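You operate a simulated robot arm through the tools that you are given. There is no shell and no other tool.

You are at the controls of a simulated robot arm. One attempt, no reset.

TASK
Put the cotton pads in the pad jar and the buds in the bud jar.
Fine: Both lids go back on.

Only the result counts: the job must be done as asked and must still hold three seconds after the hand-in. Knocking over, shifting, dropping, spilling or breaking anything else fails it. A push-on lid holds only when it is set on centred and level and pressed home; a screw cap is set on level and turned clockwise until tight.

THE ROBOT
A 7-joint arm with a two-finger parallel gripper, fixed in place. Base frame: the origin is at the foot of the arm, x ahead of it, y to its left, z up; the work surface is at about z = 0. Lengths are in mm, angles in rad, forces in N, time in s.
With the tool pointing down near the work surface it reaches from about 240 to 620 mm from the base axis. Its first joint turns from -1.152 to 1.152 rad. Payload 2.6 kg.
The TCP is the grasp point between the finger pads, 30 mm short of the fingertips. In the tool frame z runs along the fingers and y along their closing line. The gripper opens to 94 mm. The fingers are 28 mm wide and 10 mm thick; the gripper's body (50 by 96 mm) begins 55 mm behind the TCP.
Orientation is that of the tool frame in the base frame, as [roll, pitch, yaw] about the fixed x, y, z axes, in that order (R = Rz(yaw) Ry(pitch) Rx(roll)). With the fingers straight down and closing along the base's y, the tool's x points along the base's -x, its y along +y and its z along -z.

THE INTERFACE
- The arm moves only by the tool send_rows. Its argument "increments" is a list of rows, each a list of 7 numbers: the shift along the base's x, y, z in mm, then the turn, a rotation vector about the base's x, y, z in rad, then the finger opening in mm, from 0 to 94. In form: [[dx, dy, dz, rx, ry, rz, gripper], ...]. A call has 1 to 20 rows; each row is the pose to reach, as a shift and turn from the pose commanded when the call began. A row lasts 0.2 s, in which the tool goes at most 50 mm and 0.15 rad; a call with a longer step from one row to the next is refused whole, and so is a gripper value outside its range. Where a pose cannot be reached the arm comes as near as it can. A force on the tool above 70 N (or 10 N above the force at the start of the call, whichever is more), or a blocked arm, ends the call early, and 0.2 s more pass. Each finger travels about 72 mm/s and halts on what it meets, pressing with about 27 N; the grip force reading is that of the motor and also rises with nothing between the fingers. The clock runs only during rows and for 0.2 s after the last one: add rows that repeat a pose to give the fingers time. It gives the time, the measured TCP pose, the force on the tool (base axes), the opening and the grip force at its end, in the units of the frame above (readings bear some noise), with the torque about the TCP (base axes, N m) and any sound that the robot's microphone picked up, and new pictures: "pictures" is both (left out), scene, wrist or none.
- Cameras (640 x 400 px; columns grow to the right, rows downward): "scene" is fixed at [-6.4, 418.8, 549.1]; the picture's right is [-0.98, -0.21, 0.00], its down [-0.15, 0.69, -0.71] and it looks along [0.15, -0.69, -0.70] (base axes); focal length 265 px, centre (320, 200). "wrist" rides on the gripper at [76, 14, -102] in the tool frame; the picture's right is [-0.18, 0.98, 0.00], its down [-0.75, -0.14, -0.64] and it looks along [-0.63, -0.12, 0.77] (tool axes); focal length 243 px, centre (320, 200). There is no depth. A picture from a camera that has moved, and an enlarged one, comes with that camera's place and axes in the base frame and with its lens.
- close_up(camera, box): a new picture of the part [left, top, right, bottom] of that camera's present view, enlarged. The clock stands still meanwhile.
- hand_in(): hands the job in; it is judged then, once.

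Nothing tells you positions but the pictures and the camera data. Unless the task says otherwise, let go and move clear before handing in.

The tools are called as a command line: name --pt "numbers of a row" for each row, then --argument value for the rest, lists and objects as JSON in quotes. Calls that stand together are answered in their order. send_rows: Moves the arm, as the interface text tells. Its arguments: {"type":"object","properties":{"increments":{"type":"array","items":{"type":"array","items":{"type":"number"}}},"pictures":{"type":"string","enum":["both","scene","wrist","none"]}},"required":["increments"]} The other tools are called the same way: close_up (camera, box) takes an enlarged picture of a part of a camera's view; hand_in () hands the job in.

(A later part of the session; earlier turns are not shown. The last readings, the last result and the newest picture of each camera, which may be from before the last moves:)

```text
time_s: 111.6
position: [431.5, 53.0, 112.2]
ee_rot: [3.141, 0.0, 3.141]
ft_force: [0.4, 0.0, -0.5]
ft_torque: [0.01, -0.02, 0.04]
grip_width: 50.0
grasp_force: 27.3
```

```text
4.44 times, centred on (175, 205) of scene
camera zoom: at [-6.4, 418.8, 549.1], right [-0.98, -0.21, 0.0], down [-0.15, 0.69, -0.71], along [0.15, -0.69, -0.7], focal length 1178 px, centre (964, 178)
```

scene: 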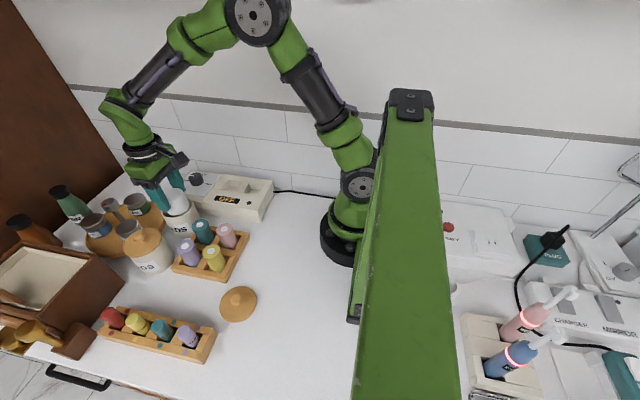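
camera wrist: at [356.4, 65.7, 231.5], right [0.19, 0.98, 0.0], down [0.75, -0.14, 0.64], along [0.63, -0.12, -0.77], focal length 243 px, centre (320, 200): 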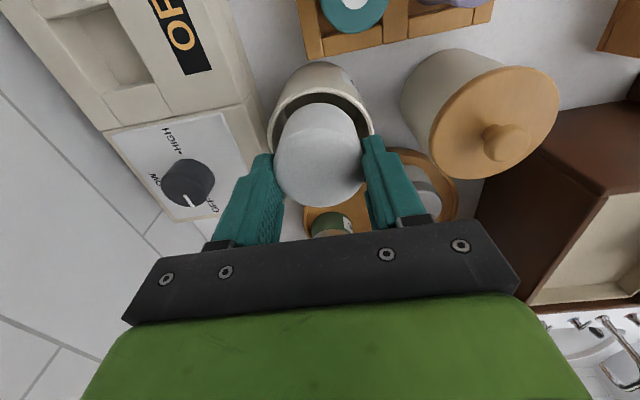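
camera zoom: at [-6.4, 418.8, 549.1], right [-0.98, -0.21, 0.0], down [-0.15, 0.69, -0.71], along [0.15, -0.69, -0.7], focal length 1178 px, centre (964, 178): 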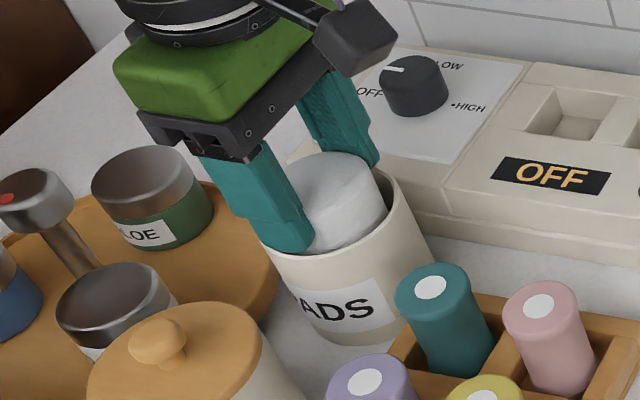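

Positioned inside with no contact. I open to drop the pads in and rise.

send_rows --pt "0 0 0 0 0 0 54" --pt "0 0 0 0 0 0 60" --pt "0 0 0 0 0 0 64" --pt "0 0 0 0 0 0 64" --pt "0 0 10 0 0 0 64" --pt "0 0 40 0 0 0 64" --pt "0 0 80 0 0 0 64" --pt "0 0 108 0 0 0 64" --pt "0 0 108 0 0 0 64" --pt "0 0 108 0 0 0 64"

close_up --camera "wrist" --box '[270, 40, 370, 140]'

close_up --camera "scene" --box '[110, 160, 220, 270]'

```text
time_s: 113.8
position: [432.6, 51.3, 218.2]
ee_rot: [3.141, 0.0, -3.141]
ft_force: [0.4, 0.2, -0.4]
ft_torque: [0.01, 0.0, 0.01]
grip_width: 64.0
grasp_force: 0.1
camera wrist: at [357.3, 64.9, 320.6], right [0.19, 0.98, 0.0], down [0.75, -0.14, 0.64], along [0.63, -0.12, -0.77], focal length 243 px, centre (320, 200)
```

scene: 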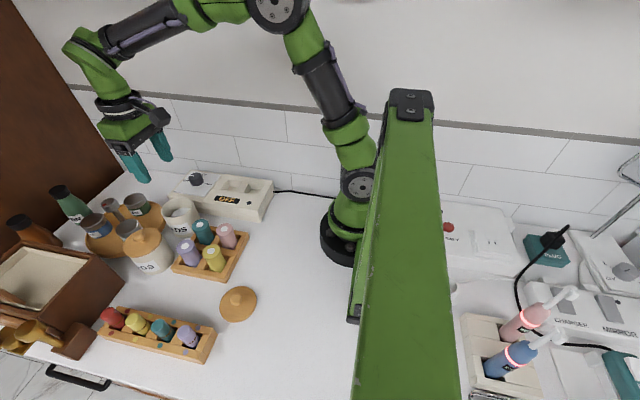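
wrist: 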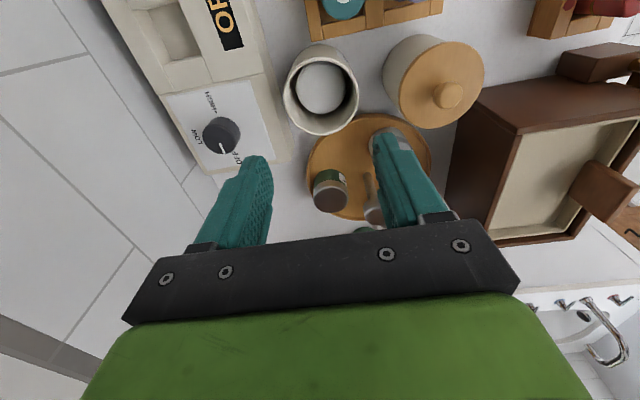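

```text
4.00 times, centred on (320, 90) of wrist
camera zoom: at [357.3, 64.9, 320.6], right [0.19, 0.98, 0.0], down [0.75, -0.14, 0.64], along [0.63, -0.12, -0.77], focal length 970 px, centre (320, 640)
```

zoom: 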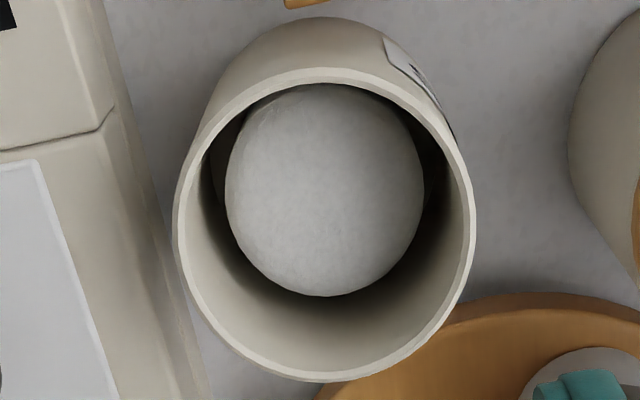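

```text
3.64 times, centred on (165, 215) of scene
camera zoom: at [-6.4, 418.8, 549.1], right [-0.98, -0.21, 0.0], down [-0.15, 0.69, -0.71], along [0.15, -0.69, -0.7], focal length 964 px, centre (884, 146)
```

zoom: 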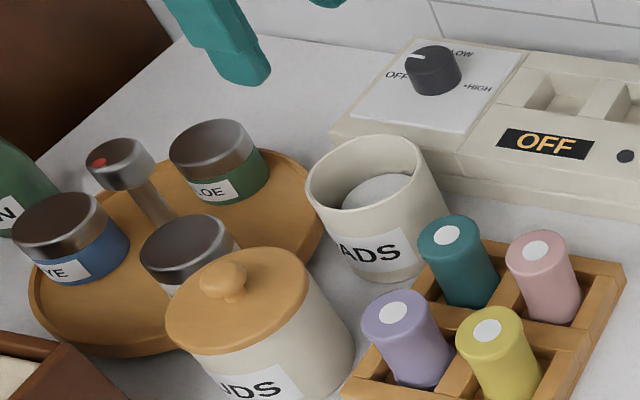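

The pads are flat inside. Jar centre ≈ (433.1,51.9). I go back for the PADS lid near (211,221.5).

send_rows --pt "-15 12 0 0 0 0 60" --pt "-42 33 0 0 0 0 50" --pt "-76 58 0 0 0 0 50" --pt "-110 84 0 0 0 0 50" --pt "-144 110 0 0 0 0 50" --pt "-176 135 0 0 0 0 50" --pt "-204 156 -10 0 0 0 50" --pt "-218 167 -35 0 0 0 50" --pt "-222 170 -70 0 0 0 50" --pt "-222 170 -100 0 0 0 50" --pt "-222 170 -107 0 0 0 50" --pt "-222 170 -107 0 0 0 50" --pt "-222 170 -107 0 0 0 50"

close_up --camera "wrist" --box '[240, 60, 400, 220]'

```text
time_s: 116.6
position: [211.8, 221.4, 112.3]
ee_rot: [-3.141, 0.001, -3.141]
ft_force: [-0.1, -0.5, 0.0]
ft_torque: [-0.02, -0.05, 0.02]
grip_width: 50.2
grasp_force: 0.1
camera wrist: at [135.5, 234.8, 213.9], right [0.18, 0.98, 0.0], down [0.75, -0.14, 0.64], along [0.63, -0.12, -0.77], focal length 243 px, centre (320, 200)
```

scene: 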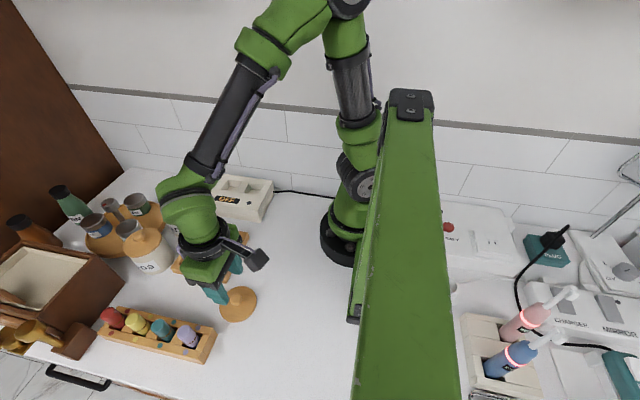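
wrist: 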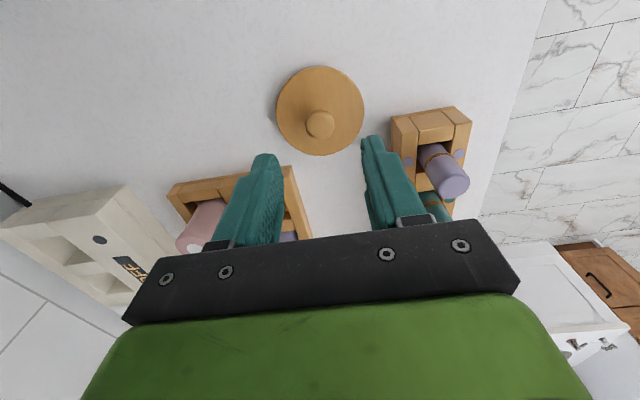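

```text
2.50 times, centred on (320, 140) of wrist
camera zoom: at [135.5, 234.8, 213.9], right [0.18, 0.98, 0.0], down [0.75, -0.14, 0.64], along [0.63, -0.12, -0.77], focal length 606 px, centre (320, 350)
```

zoom: 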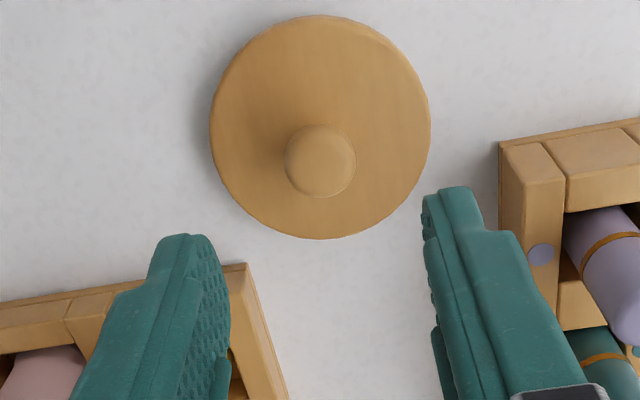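

The lid is almost exactly under the TCP (−0.1,−0.7). I descend over the knob.

send_rows --pt "0 -0.7 -10 0 0 0 45" --pt "0 -0.7 -25 0 0 0 40" --pt "0 -0.7 -40 0 0 0 36" --pt "0 -0.7 -52 0 0 0 34" --pt "0 -0.7 -60 0 0 0 34" --pt "0 -0.7 -63 0 0 0 34" --pt "0 -0.7 -63 0 0 0 34" --pictures "wrist"

close_up --camera "wrist" --box '[240, 60, 400, 220]'

```text
time_s: 118.2
position: [210.6, 222.2, 49.1]
ee_rot: [3.141, 0.0, 3.141]
ft_force: [0.1, -1.2, -0.7]
ft_torque: [0.01, 0.02, 0.02]
grip_width: 33.6
grasp_force: 0.1
camera wrist: at [135.1, 235.1, 150.2], right [0.18, 0.98, 0.0], down [0.75, -0.14, 0.64], along [0.63, -0.12, -0.77], focal length 243 px, centre (320, 200)
```

wrist: 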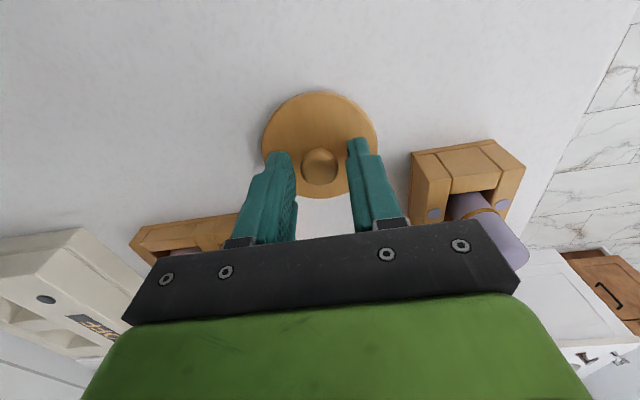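

```text
2.50 times, centred on (320, 140) of wrist
camera zoom: at [135.1, 235.1, 150.2], right [0.18, 0.98, 0.0], down [0.75, -0.14, 0.64], along [0.63, -0.12, -0.77], focal length 606 px, centre (320, 350)
```

zoom: 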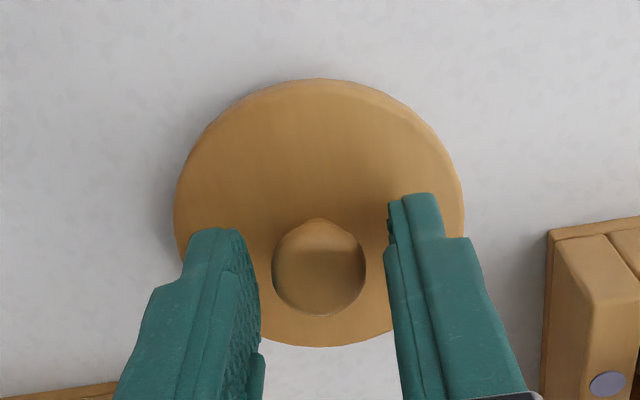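

Well aligned; a −1.2 mm x tweak, then down 4 mm, close, and lift.

send_rows --pt "-1.2 -0.2 -2 0 0 0 34" --pt "-1.2 -0.2 -4 0 0 0 30" --pt "-1.2 -0.2 -4 0 0 0 26" --pt "-1.2 -0.2 -4 0 0 0 22" --pt "-1.2 -0.2 -4 0 0 0 8" --pt "-1.2 -0.2 -4 0 0 0 8" --pt "-1.2 -0.2 -4 0 0 0 8" --pictures "none"

send_rows --pt "0 0 2 0 0 0 8" --pt "0 0 6 0 0 0 8" --pt "0 0 12 0 0 0 8" --pt "0 0 20 0 0 0 8" --pt "0 0 30 0 0 0 8" --pt "0 0 42 0 0 0 8" --pt "0 0 56 0 0 0 8" --pt "0 0 70 0 0 0 8" --pt "0 0 84 0 0 0 8" --pt "0 0 98 0 0 0 8" --pt "0 0 112 0 0 0 8" --pt "0 0 124 0 0 0 8" --pt "0 0 132 0 0 0 8" --pt "0 0 135 0 0 0 8" --pt "0 0 135 0 0 0 8"

close_up --camera "wrist" --box '[240, 60, 400, 220]'

```text
time_s: 119.8
position: [210.8, 220.5, 45.2]
ee_rot: [3.141, 0.0, 3.14]
ft_force: [0.2, 0.1, -0.1]
ft_torque: [0.0, 0.01, -0.05]
grip_width: 20.8
grasp_force: 27.3
```

```text
time_s: 123.0
position: [209.4, 220.1, 180.4]
ee_rot: [3.14, -0.001, 3.141]
ft_force: [-0.6, 0.0, -0.7]
ft_torque: [-0.01, 0.03, 0.01]
grip_width: 20.6
grasp_force: 27.5
camera wrist: at [133.1, 234.3, 281.8], right [0.18, 0.98, 0.0], down [0.75, -0.14, 0.64], along [0.63, -0.12, -0.77], focal length 243 px, centre (320, 200)
```

scene: 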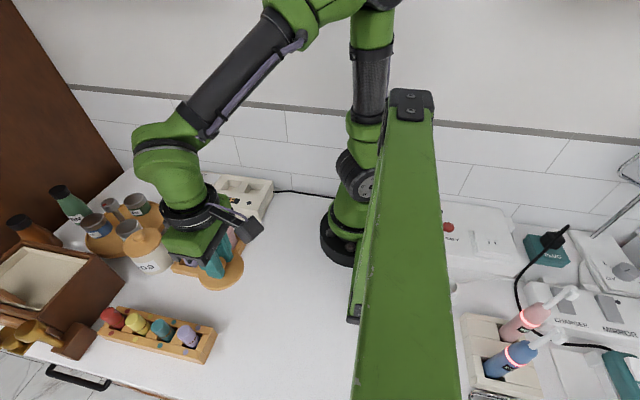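
wrist: 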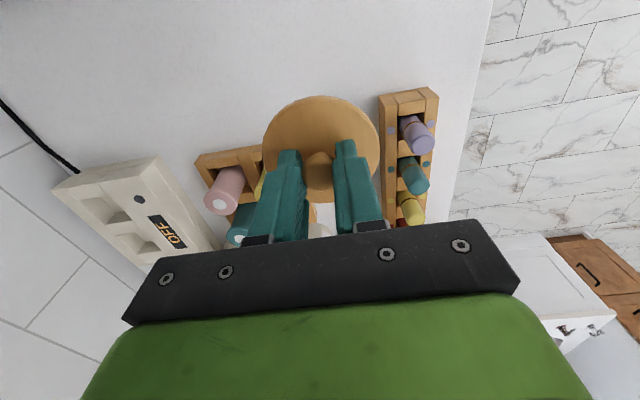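

```text
2.50 times, centred on (320, 140) of wrist
camera zoom: at [133.1, 234.3, 281.8], right [0.18, 0.98, 0.0], down [0.75, -0.14, 0.64], along [0.63, -0.12, -0.77], focal length 606 px, centre (320, 350)
```

zoom: 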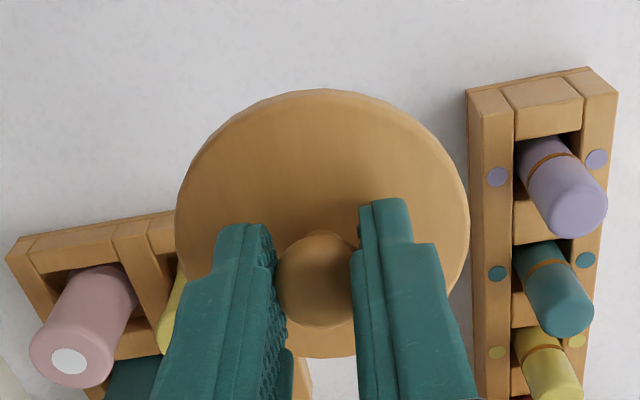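

The lid is held firmly. I carry it to hover over the PADS jar, target about (432.2,51.8).

send_rows --pt "4 -3 0 0 0 0 8" --pt "12 -9 0 0 0 0 8" --pt "25 -19 0 0 0 0 8" --pt "41 -31 0 0 0 0 8" --pt "57 -43 0 0 0 0 8" --pt "73 -55 0 0 0 0 8" --pt "89 -67 0 0 0 0 8" --pt "105 -79 0 0 0 0 8" --pt "121 -91 0 0 0 0 8" --pt "137 -103 0 0 0 0 8" --pt "153 -115 0 0 0 0 8" --pt "169 -127 0 0 0 0 8" --pt "184 -139 0 0 0 0 8" --pt "198 -150 0 0 0 0 8" --pt "210 -159 0 0 0 0 8" --pt "218 -165 0 0 0 0 8" --pt "222 -168 0 0 0 0 8" --pt "223 -168.5 0 0 0 0 8" --pt "223 -168.5 0 0 0 0 8" --pictures "none"

send_rows --pt "0 0 -8 0 0 0 8" --pt "0 0 -20 0 0 0 8" --pt "0 0 -32 0 0 0 8" --pt "0 0 -42 0 0 0 8" --pt "0 0 -50 0 0 0 8" --pt "0 0 -54 0 0 0 8" --pt "0 0 -54 0 0 0 8"

close_up --camera "wrist" --box '[240, 50, 400, 210]'

close_up --camera "wrist" --box '[270, 60, 370, 120]'

close_up --camera "scene" --box '[150, 180, 210, 240]'

```text
time_s: 127.0
position: [432.2, 54.0, 180.9]
ee_rot: [3.141, -0.001, 3.139]
ft_force: [0.4, 0.2, -0.5]
ft_torque: [0.01, -0.01, 0.0]
grip_width: 20.3
grasp_force: 26.2
```

```text
time_s: 128.6
position: [431.9, 51.1, 125.7]
ee_rot: [3.14, 0.001, 3.141]
ft_force: [-0.5, -0.9, 0.0]
ft_torque: [0.03, 0.03, 0.02]
grip_width: 20.8
grasp_force: 27.3
camera wrist: at [356.6, 66.2, 226.6], right [0.18, 0.98, 0.0], down [0.75, -0.14, 0.64], along [0.63, -0.12, -0.77], focal length 243 px, centre (320, 200)
```

scene: 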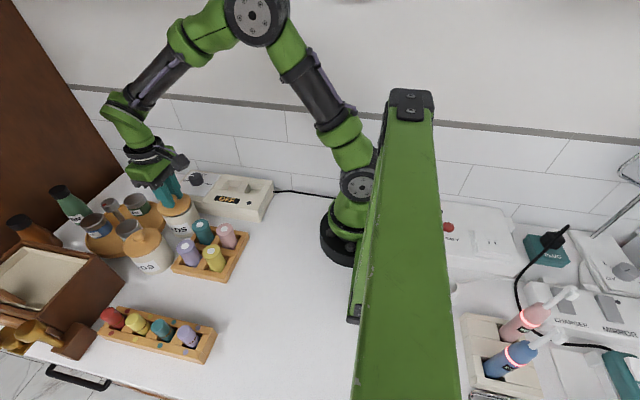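
wrist: 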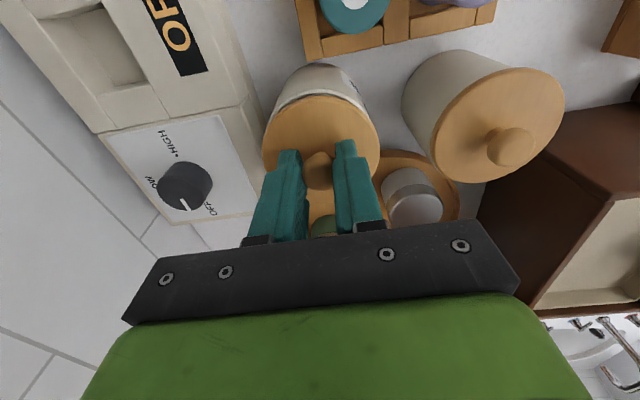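

```text
2.50 times, centred on (320, 130) of wrist
camera zoom: at [356.6, 66.2, 226.6], right [0.18, 0.98, 0.0], down [0.75, -0.14, 0.64], along [0.63, -0.12, -0.77], focal length 606 px, centre (320, 375)
```

zoom: 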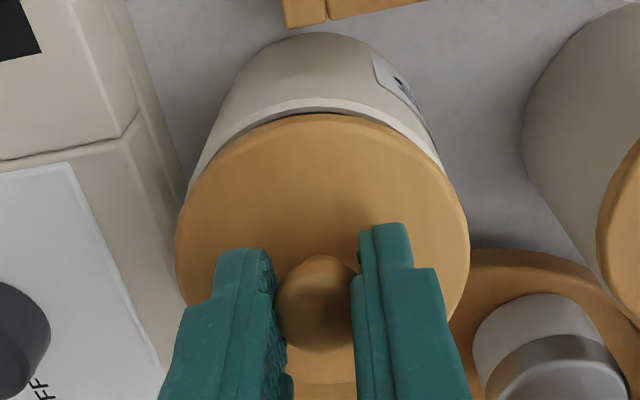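

```text
6.40 times, centred on (320, 90) of wrist
camera zoom: at [356.6, 66.2, 226.6], right [0.18, 0.98, 0.0], down [0.75, -0.14, 0.64], along [0.63, -0.12, -0.77], focal length 1553 px, centre (320, 904)
```

zoom: 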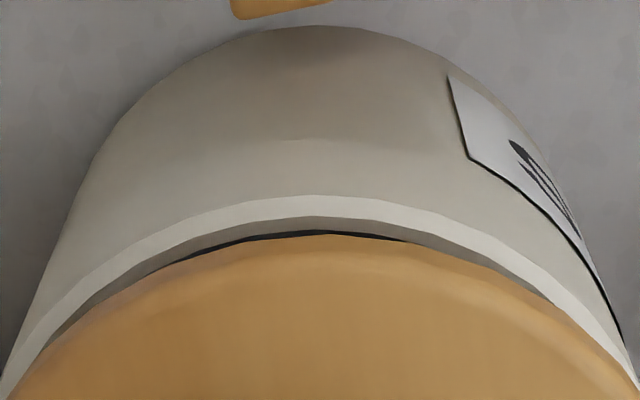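

```text
6.67 times, centred on (180, 210) of scene
camera zoom: at [-6.4, 418.8, 549.1], right [-0.98, -0.21, 0.0], down [-0.15, 0.69, -0.71], along [0.15, -0.69, -0.7], focal length 1767 px, centre (1253, 133)
```

zoom: 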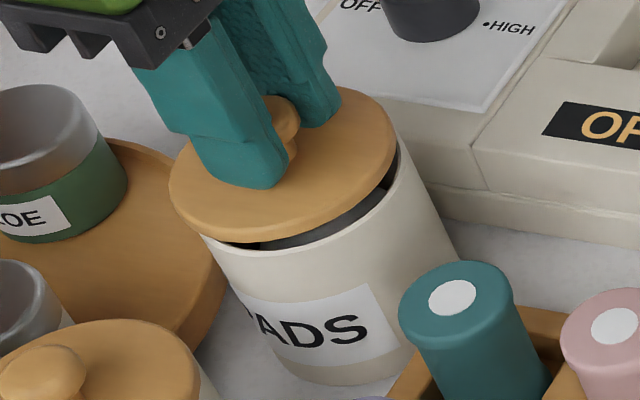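

Nearly aligned; a small (+0.3,−0.5) tweak and lower in steps with force checks.

send_rows --pt "0.3 -0.5 -2 0 0 0 8" --pt "0.3 -0.5 -4 0 0 0 8" --pt "0.3 -0.5 -5 0 0 0 8" --pictures "none"

close_up --camera "wrist" --box '[270, 60, 370, 120]'

close_up --camera "scene" --box '[150, 180, 210, 240]'

```text
time_s: 129.4
position: [433.7, 51.9, 119.7]
ee_rot: [3.141, -0.001, 3.14]
ft_force: [0.2, -1.0, -0.1]
ft_torque: [0.01, 0.04, 0.02]
grip_width: 20.6
grasp_force: 26.5
```

```text
6.40 times, centred on (320, 90) of wrist
camera zoom: at [356.9, 65.9, 221.9], right [0.18, 0.98, 0.0], down [0.75, -0.14, 0.64], along [0.63, -0.12, -0.77], focal length 1553 px, centre (320, 904)
```

zoom: 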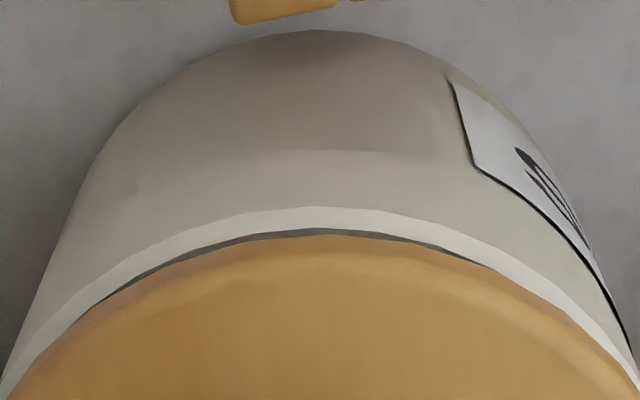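

```text
6.67 times, centred on (180, 210) of scene
camera zoom: at [-6.4, 418.8, 549.1], right [-0.98, -0.21, 0.0], down [-0.15, 0.69, -0.71], along [0.15, -0.69, -0.7], focal length 1767 px, centre (1253, 133)
```

zoom: 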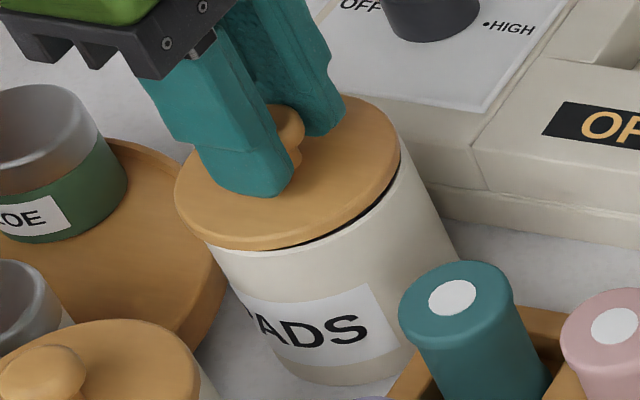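

Nice and even. I continue down 1 mm at a time.

send_rows --pt "0 -0.2 -1 0 0 0 8" --pt "0 -0.2 -2 0 0 0 8" --pictures "none"

send_rows --pt "0 0 -0.5 0 0 0 8" --pt "0 0 -1 0 0 0 8" --pictures "none"

close_up --camera "wrist" --box '[270, 60, 370, 120]'

close_up --camera "scene" --box '[150, 180, 210, 240]'

```text
time_s: 130.0
position: [433.9, 51.6, 118.8]
ee_rot: [-3.141, 0.001, -3.14]
ft_force: [0.2, -0.8, -0.5]
ft_torque: [-0.01, 0.0, -0.01]
grip_width: 20.5
grasp_force: 26.9
```

```text
time_s: 130.6
position: [434.4, 53.1, 117.0]
ee_rot: [-3.142, 0.001, 3.139]
ft_force: [-1.0, -1.2, -0.4]
ft_torque: [-0.01, 0.01, -0.01]
grip_width: 20.5
grasp_force: 27.3
```

```text
6.40 times, centred on (320, 90) of wrist
camera zoom: at [357.5, 66.2, 219.0], right [0.18, 0.98, 0.0], down [0.75, -0.14, 0.64], along [0.63, -0.12, -0.77], focal length 1553 px, centre (320, 904)
```

zoom: 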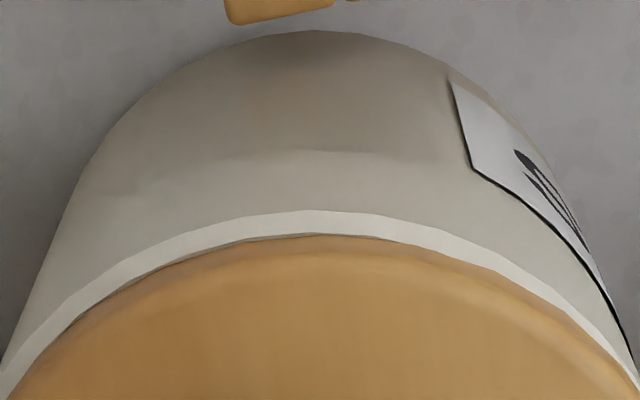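

```text
6.67 times, centred on (180, 210) of scene
camera zoom: at [-6.4, 418.8, 549.1], right [-0.98, -0.21, 0.0], down [-0.15, 0.69, -0.71], along [0.15, -0.69, -0.7], focal length 1767 px, centre (1253, 133)
```

zoom: 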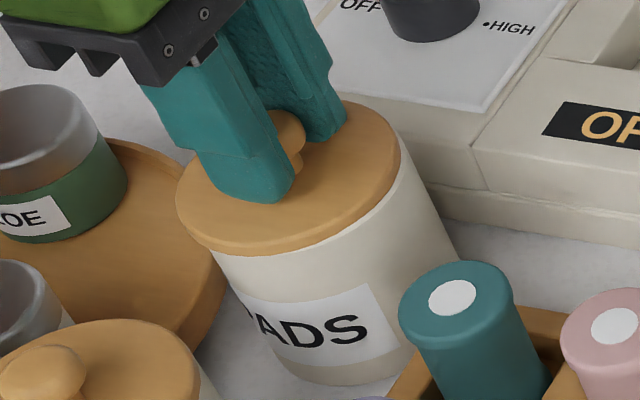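

Compared to the originally seated view, the lid is ~1.8 mm too far in +x (a white band of rim shows on the near side). I shift it back before seating.

send_rows --pt "-0.6 0 0.5 0 0 0 8" --pt "-1.2 0 0.5 0 0 0 8" --pt "-1.8 0 0.5 0 0 0 8" --pt "-1.8 0 0.5 0 0 0 8" --pictures "none"

close_up --camera "wrist" --box '[270, 60, 370, 120]'

close_up --camera "scene" --box '[150, 180, 210, 240]'

```text
time_s: 131.6
position: [432.5, 51.8, 117.2]
ee_rot: [3.141, 0.0, -3.141]
ft_force: [-0.3, 0.5, -0.1]
ft_torque: [0.02, 0.03, 0.0]
grip_width: 20.9
grasp_force: 27.0
```

```text
6.40 times, centred on (320, 90) of wrist
camera zoom: at [356.1, 66.1, 219.3], right [0.18, 0.98, 0.0], down [0.75, -0.14, 0.64], along [0.63, -0.12, -0.77], focal length 1553 px, centre (320, 904)
```

zoom: 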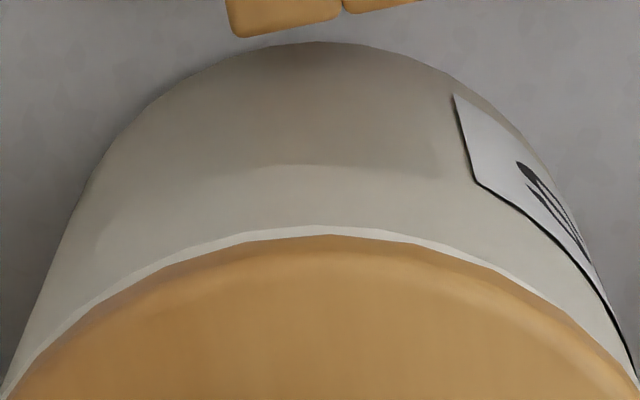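

```text
6.67 times, centred on (180, 210) of scene
camera zoom: at [-6.4, 418.8, 549.1], right [-0.98, -0.21, 0.0], down [-0.15, 0.69, -0.71], along [0.15, -0.69, -0.7], focal length 1767 px, centre (1253, 133)
```

zoom: 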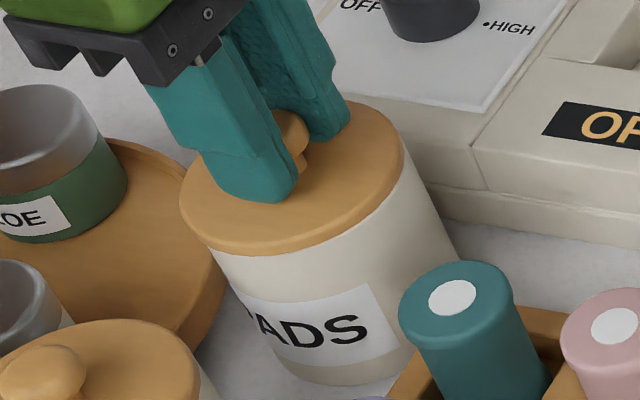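

Much better. I take off another 0.6 mm and go down in half-millimetre steps.

send_rows --pt "-0.6 0 0 0 0 0 8" --pt "-0.6 0 -0.8 0 0 0 8" --pt "-0.6 0 -1.4 0 0 0 8" --pictures "none"

send_rows --pt "0 0 -0.4 0 0 0 8" --pt "0 0 -0.8 0 0 0 8" --pictures "none"

close_up --camera "scene" --box '[150, 180, 210, 240]'

close_up --camera "wrist" --box '[270, 60, 370, 120]'

```text
time_s: 132.4
position: [431.6, 51.7, 117.5]
ee_rot: [3.14, -0.001, 3.141]
ft_force: [-4.8, 1.5, 10.0]
ft_torque: [0.03, 0.19, -0.02]
grip_width: 20.7
grasp_force: 26.7
heard: snap
```

```text
time_s: 133.0
position: [431.5, 52.0, 117.8]
ee_rot: [3.14, 0.004, 3.138]
ft_force: [-11.5, 4.7, 25.5]
ft_torque: [0.14, 0.46, 0.0]
grip_width: 21.1
grasp_force: 27.0
```

```text
6.67 times, centred on (180, 210) of scene
camera zoom: at [-6.5, 418.7, 549.1], right [-0.98, -0.21, 0.0], down [-0.15, 0.69, -0.71], along [0.15, -0.69, -0.7], focal length 1767 px, centre (1253, 133)
```

zoom: 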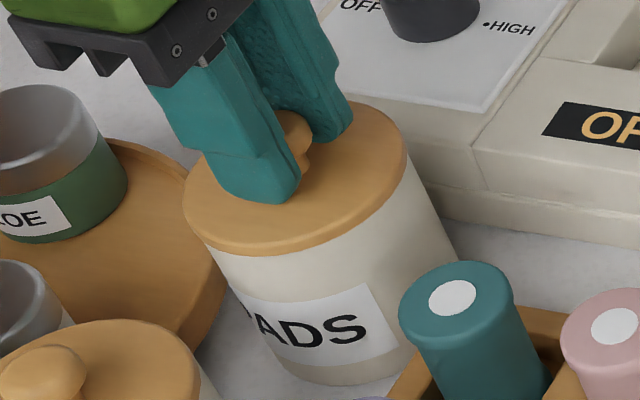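

```text
6.40 times, centred on (320, 90) of wrist
camera zoom: at [355.1, 65.6, 218.8], right [0.18, 0.98, 0.0], down [0.75, -0.14, 0.64], along [0.63, -0.12, -0.77], focal length 1553 px, centre (320, 904)
```

zoom: 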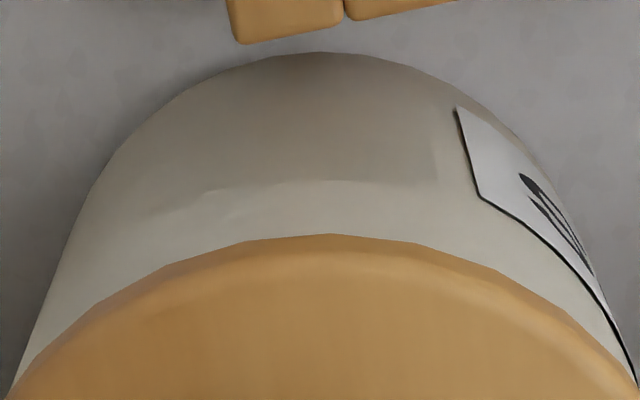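

A snap under light pressure: the PADS lid has clicked home. I ease the pressure, then open carefully and rise, listening.

send_rows --pt "0 0 0.5 0 0 0 8" --pt "0 0 0.9 0 0 0 8" --pictures "none"

send_rows --pt "0 0 0 0 0 0 20" --pt "0 0 0 0 0 0 24" --pt "0 0 0 0 0 0 30" --pt "0 0 0 0 0 0 38" --pt "0 0 0 0 0 0 42" --pictures "none"

send_rows --pt "0 0 4 0 0 0 44" --pt "0 0 20 0 0 0 44" --pt "0 0 50 0 0 0 44" --pt "0 0 66 0 0 0 44" --pt "0 0 66 0 0 0 44"

close_up --camera "scene" --box '[150, 180, 210, 240]'

close_up --camera "wrist" --box '[250, 40, 390, 180]'

```text
time_s: 133.6
position: [430.9, 51.8, 117.8]
ee_rot: [-3.141, 0.002, -3.14]
ft_force: [-6.2, 5.1, 22.9]
ft_torque: [0.18, 0.01, 0.04]
grip_width: 20.7
grasp_force: 26.8
```

```text
time_s: 134.8
position: [431.1, 51.0, 116.1]
ee_rot: [3.141, -0.001, 3.142]
ft_force: [0.5, 0.2, -0.6]
ft_torque: [0.0, -0.02, -0.01]
grip_width: 42.0
grasp_force: 0.0
```

```text
time_s: 136.0
position: [431.3, 52.0, 182.7]
ee_rot: [-3.14, -0.001, 3.138]
ft_force: [0.1, -0.3, 0.3]
ft_torque: [0.03, 0.01, 0.03]
grip_width: 44.0
grasp_force: 0.1
camera wrist: at [355.2, 65.6, 284.2], right [0.19, 0.98, 0.0], down [0.75, -0.14, 0.64], along [0.63, -0.12, -0.77], focal length 243 px, centre (320, 200)
```

scene: 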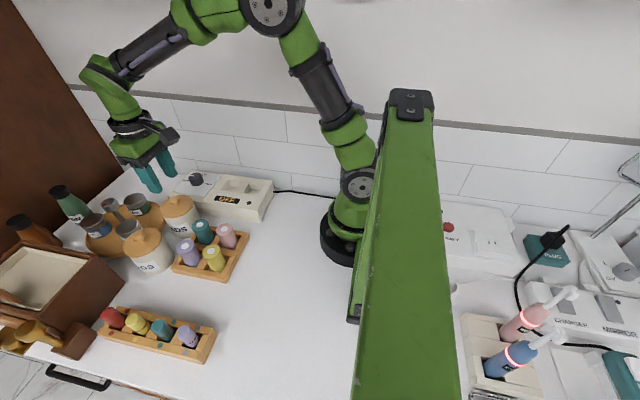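
wrist: 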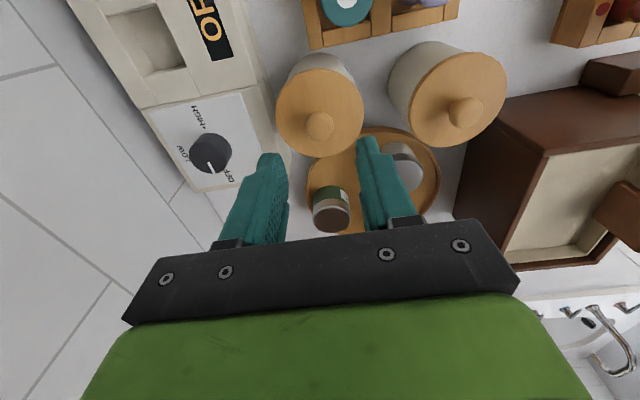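

```text
6.67 times, centred on (180, 210) of scene
camera zoom: at [-6.4, 418.8, 549.1], right [-0.98, -0.21, 0.0], down [-0.15, 0.69, -0.71], along [0.15, -0.69, -0.7], focal length 1767 px, centre (1253, 133)
```

zoom: 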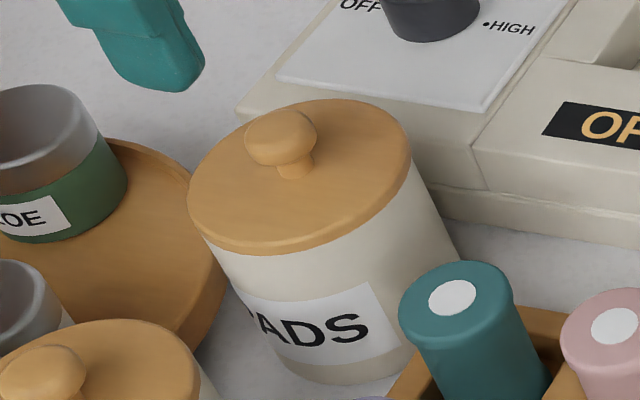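

```text
2.86 times, centred on (320, 110) of wrist
camera zoom: at [355.2, 65.6, 284.2], right [0.19, 0.98, 0.0], down [0.75, -0.14, 0.64], along [0.63, -0.12, -0.77], focal length 693 px, centre (320, 457)
```

zoom: 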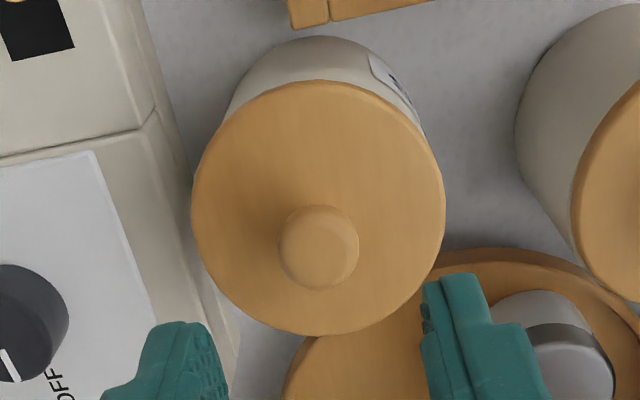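

The PADS lid now coincides with its original seated position and no further snap was heard. Next I view the BUDS lid from the same relative viewpoint to compare its seating.

send_rows --pt "1 12 2 0 0 0 44" --pt "3 40 4 0 0 0 44" --pt "6 75 4 0 0 0 44" --pt "9 103 2 0 0 0 44" --pt "9.7 112 0 0 0 0 44" --pt "9.7 112 0 0 0 0 44" --pt "9.7 112 0 0 0 0 44"

close_up --camera "wrist" --box '[250, 40, 390, 180]'

close_up --camera "scene" --box '[130, 205, 190, 265]'

close_up --camera "scene" --box '[120, 190, 210, 280]'

```text
time_s: 137.6
position: [441.5, 166.0, 180.3]
ee_rot: [3.141, -0.001, 3.141]
ft_force: [0.0, 0.2, -0.5]
ft_torque: [0.0, 0.06, 0.01]
grip_width: 44.0
grasp_force: 0.2
camera wrist: at [364.4, 179.5, 282.3], right [0.18, 0.98, 0.0], down [0.75, -0.14, 0.64], along [0.63, -0.12, -0.77], focal length 243 px, centre (320, 200)
```

scene: 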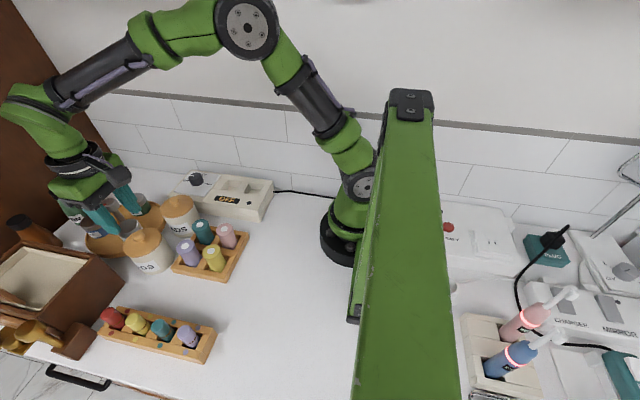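
wrist: 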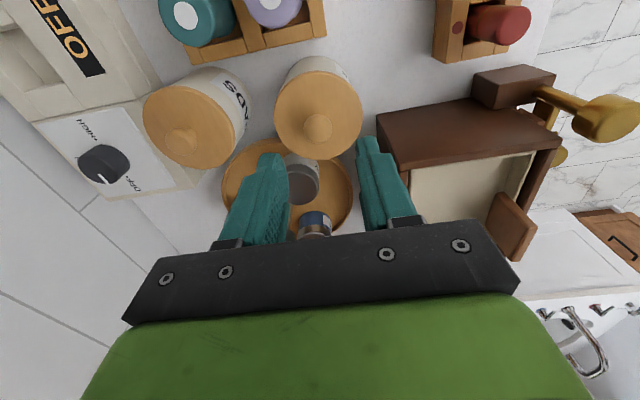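

```text
2.86 times, centred on (320, 110) of wrist
camera zoom: at [364.4, 179.5, 282.3], right [0.18, 0.98, 0.0], down [0.75, -0.14, 0.64], along [0.63, -0.12, -0.77], focal length 693 px, centre (320, 457)
```

zoom: 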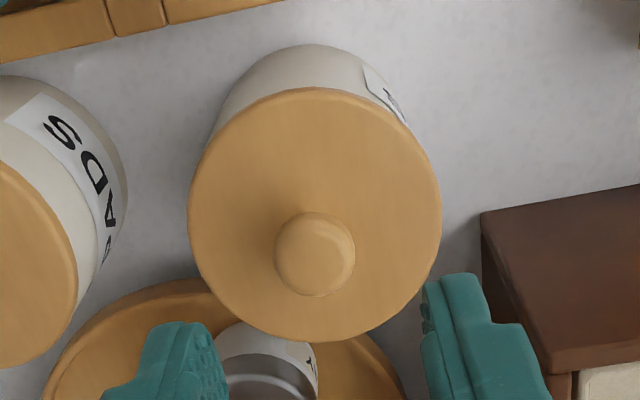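

```text
6.67 times, centred on (160, 235) of scene
camera zoom: at [-6.4, 418.8, 549.1], right [-0.98, -0.21, 0.0], down [-0.15, 0.69, -0.71], along [0.15, -0.69, -0.7], focal length 1767 px, centre (1387, -33)
```

zoom: 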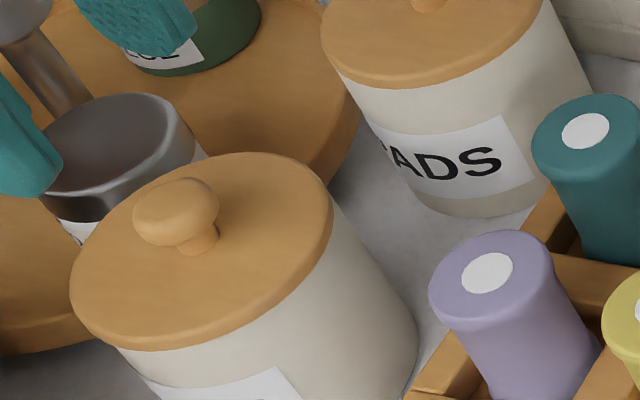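

```text
4.44 times, centred on (165, 235) of scene
camera zoom: at [-6.4, 418.8, 549.1], right [-0.98, -0.21, 0.0], down [-0.15, 0.69, -0.71], along [0.15, -0.69, -0.7], focal length 1178 px, centre (1009, 44)
```

zoom: 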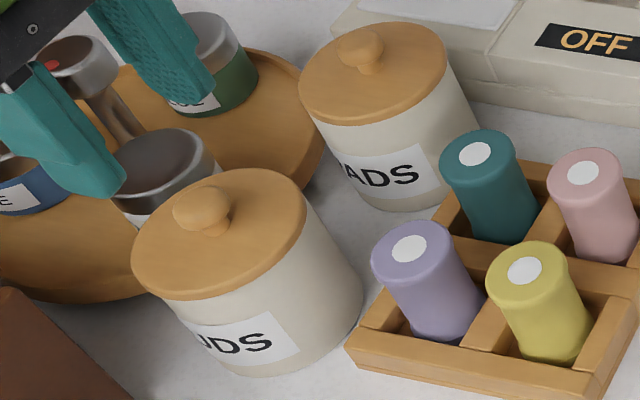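

The two views look almost identical. I zoom in for the fine comparison at the rim.

close_up --camera "wrist" --box '[270, 50, 370, 110]'

close_up --camera "wrist" --box '[130, 60, 270, 180]'

```text
6.40 times, centred on (320, 80) of wrist
camera zoom: at [364.4, 179.5, 282.3], right [0.18, 0.98, 0.0], down [0.75, -0.14, 0.64], along [0.63, -0.12, -0.77], focal length 1553 px, centre (320, 968)
```

zoom: 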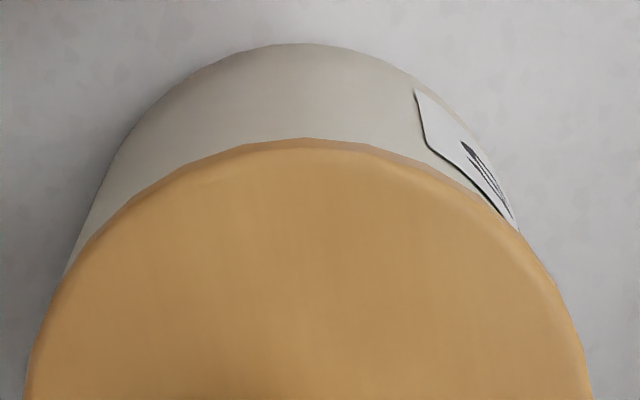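

```text
3.33 times, centred on (200, 120) of wrist
camera zoom: at [364.4, 179.5, 282.3], right [0.18, 0.98, 0.0], down [0.75, -0.14, 0.64], along [0.63, -0.12, -0.77], focal length 809 px, centre (720, 467)
```

zoom: 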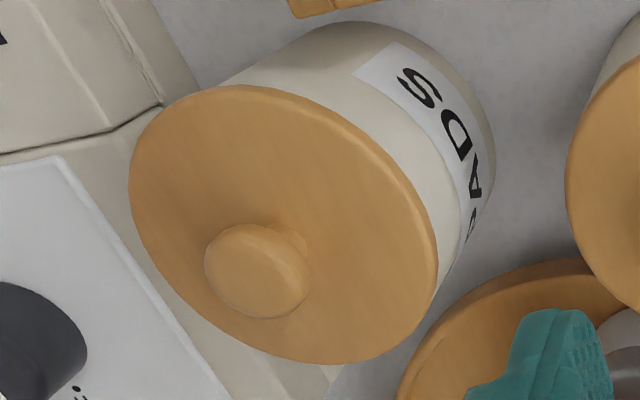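

Fine comparison suggests the BUDS lid sits ~1.8 mm off toward +y relative to its jar, so I don't trust its seating. I'll regrip the knob (listening), recentre and press it home as I did with the PADS lid.

send_rows --pt "1 -1.2 -15 0 0 0 44" --pt "1 -1.2 -35 0 0 0 40" --pt "1 -1.2 -52 0 0 0 38" --pt "1 -1.2 -59 0 0 0 36" --pt "1 -1.2 -59 0 0 0 36" --pt "1 -1.2 -59 0 0 0 36" --pictures "none"

close_up --camera "wrist" --box '[240, 80, 400, 180]'

close_up --camera "scene" --box '[130, 205, 190, 265]'

```text
time_s: 139.0
position: [442.5, 162.5, 124.1]
ee_rot: [-3.141, -0.001, 3.14]
ft_force: [0.9, 0.0, -0.2]
ft_torque: [0.03, -0.03, 0.01]
grip_width: 36.0
grasp_force: 0.0
```

```text
4.00 times, centred on (320, 130) of wrist
camera zoom: at [366.1, 176.9, 226.1], right [0.19, 0.98, 0.0], down [0.75, -0.14, 0.64], along [0.63, -0.12, -0.77], focal length 970 px, centre (320, 480)
```

zoom: 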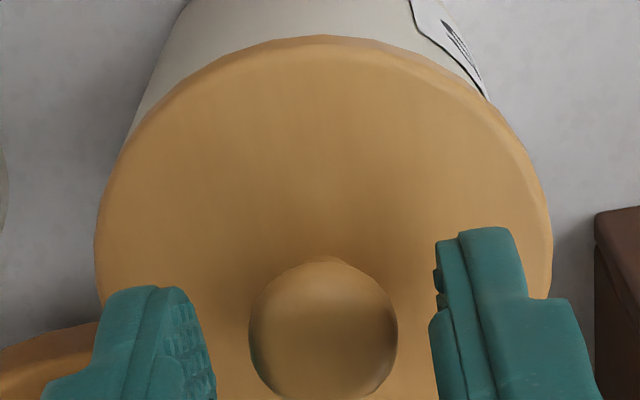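

```text
6.67 times, centred on (160, 235) of scene
camera zoom: at [-6.4, 418.8, 549.1], right [-0.98, -0.21, 0.0], down [-0.15, 0.69, -0.71], along [0.15, -0.69, -0.7], focal length 1767 px, centre (1387, -33)
```

zoom: 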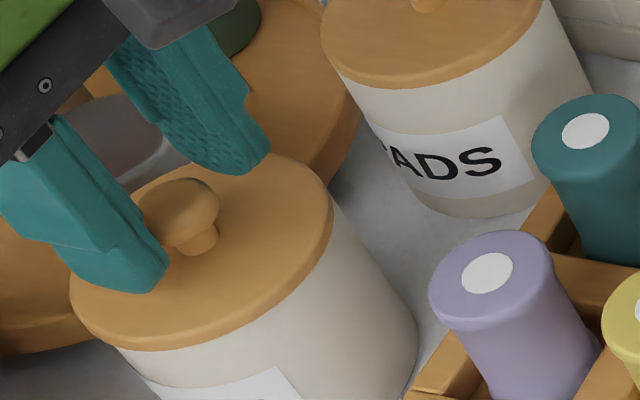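

Centred in y; I shift −1.5 in x, go down 7.5 mm and close, listening.

send_rows --pt "-1.5 0 -4 0 0 0 36" --pt "-1.5 0 -7.5 0 0 0 34" --pt "-1.5 0 -7.5 0 0 0 32" --pictures "none"

send_rows --pt "0 0 0 0 0 0 28" --pt "0 0 0 0 0 0 24" --pt "0 0 0 0 0 0 21" --pt "0 0 0 0 0 0 8" --pt "0 0 0 0 0 0 8" --pt "0 0 0 0 0 0 8" --pictures "none"

close_up --camera "wrist" --box '[270, 60, 370, 120]'

close_up --camera "scene" --box '[130, 205, 190, 265]'

```text
time_s: 139.8
position: [440.8, 163.5, 115.5]
ee_rot: [3.141, -0.001, 3.14]
ft_force: [-0.3, -0.3, 0.6]
ft_torque: [-0.02, 0.01, 0.0]
grip_width: 32.2
grasp_force: 0.0
```

```text
time_s: 141.2
position: [441.4, 163.6, 117.4]
ee_rot: [-3.141, 0.0, 3.139]
ft_force: [0.1, 0.4, 0.6]
ft_torque: [-0.04, 0.02, 0.01]
grip_width: 20.7
grasp_force: 26.8
heard: snap
```

```text
6.40 times, centred on (320, 90) of wrist
camera zoom: at [364.6, 176.8, 217.9], right [0.18, 0.98, 0.0], down [0.75, -0.14, 0.64], along [0.63, -0.12, -0.77], focal length 1553 px, centre (320, 904)
```

zoom: 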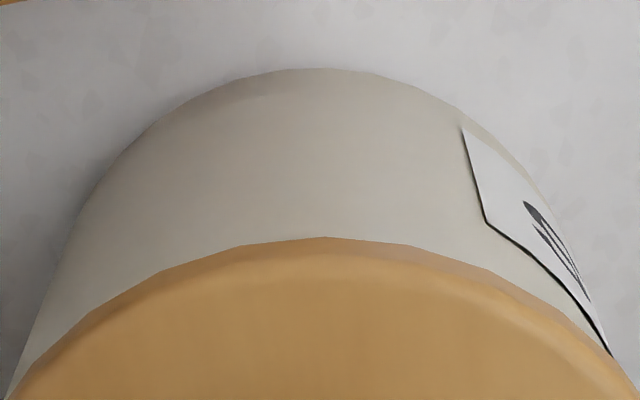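

```text
6.67 times, centred on (160, 235) of scene
camera zoom: at [-6.4, 418.8, 549.1], right [-0.98, -0.21, 0.0], down [-0.15, 0.69, -0.71], along [0.15, -0.69, -0.7], focal length 1767 px, centre (1387, -33)
```

zoom: 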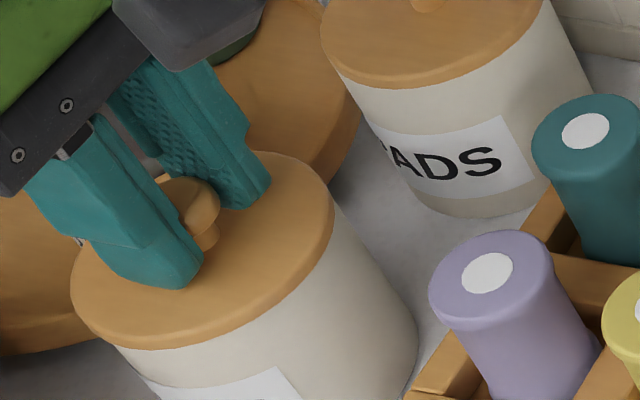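

The snap on gripping shows it had been attached and is now released. I lift it 3 mm, shift −1.7 in y to centre it, and reseat it.

send_rows --pt "0 0 1 0 0 0 8" --pt "0 0 3 0 0 0 8" --pt "0 -0.9 3 0 0 0 8" --pt "0 -1.7 3 0 0 0 8" --pt "0 -1.7 3 0 0 0 8" --pictures "none"

close_up --camera "wrist" --box '[270, 60, 370, 120]'

close_up --camera "scene" --box '[130, 205, 190, 265]'

```text
time_s: 142.4
position: [440.0, 161.2, 119.4]
ee_rot: [3.141, -0.001, 3.139]
ft_force: [-0.4, -0.2, 0.0]
ft_torque: [-0.03, 0.0, 0.02]
grip_width: 20.9
grasp_force: 26.3
```

```text
6.40 times, centred on (320, 90) of wrist
camera zoom: at [363.9, 174.4, 220.6], right [0.19, 0.98, 0.0], down [0.75, -0.14, 0.64], along [0.63, -0.12, -0.77], focal length 1553 px, centre (320, 904)
```

zoom: 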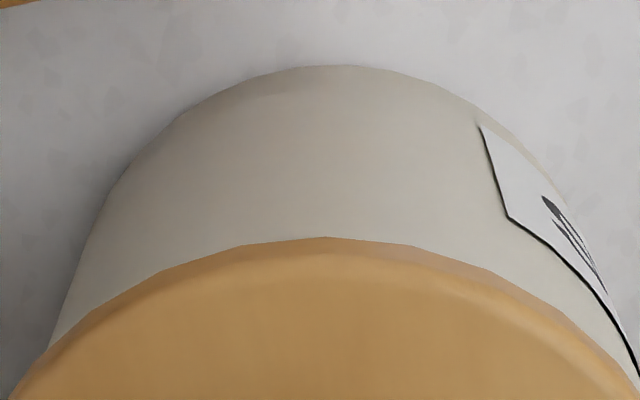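

```text
6.67 times, centred on (160, 235) of scene
camera zoom: at [-6.4, 418.8, 549.1], right [-0.98, -0.21, 0.0], down [-0.15, 0.69, -0.71], along [0.15, -0.69, -0.7], focal length 1767 px, centre (1387, -33)
```

zoom: 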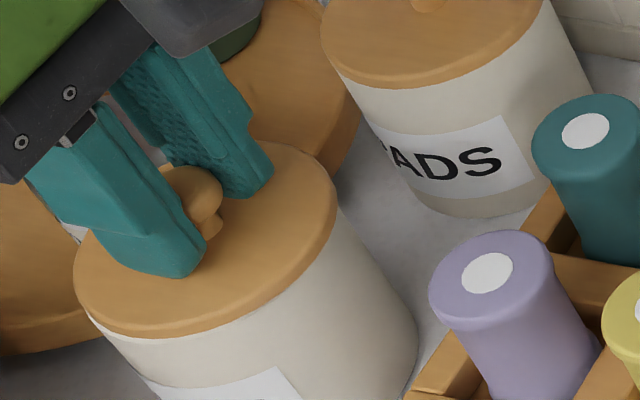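

The shift overshot a bit; I move back +1.1 in y and lower gently.

send_rows --pt "0 0.6 0 0 0 0 8" --pt "0 1.1 0 0 0 0 8" --pt "0 1.1 0 0 0 0 8" --pictures "none"

close_up --camera "wrist" --box '[270, 60, 370, 120]'

```text
time_s: 143.2
position: [439.6, 162.3, 120.2]
ee_rot: [-3.14, 0.0, 3.141]
ft_force: [-0.3, 0.3, -0.7]
ft_torque: [0.02, 0.01, 0.0]
grip_width: 20.7
grasp_force: 26.9
```

```text
6.40 times, centred on (320, 90) of wrist
camera zoom: at [364.0, 176.3, 221.2], right [0.18, 0.98, 0.0], down [0.75, -0.14, 0.64], along [0.63, -0.12, -0.77], focal length 1553 px, centre (320, 904)
```

zoom: 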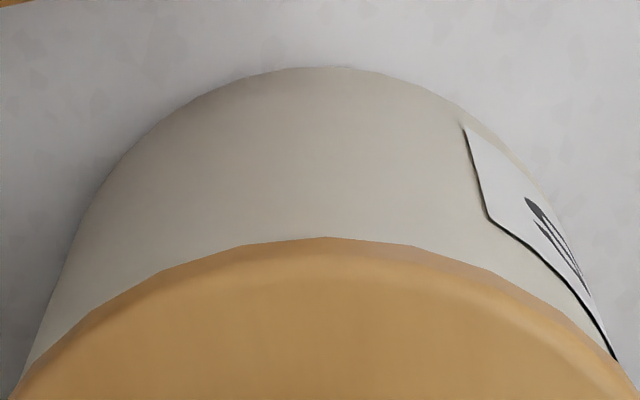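

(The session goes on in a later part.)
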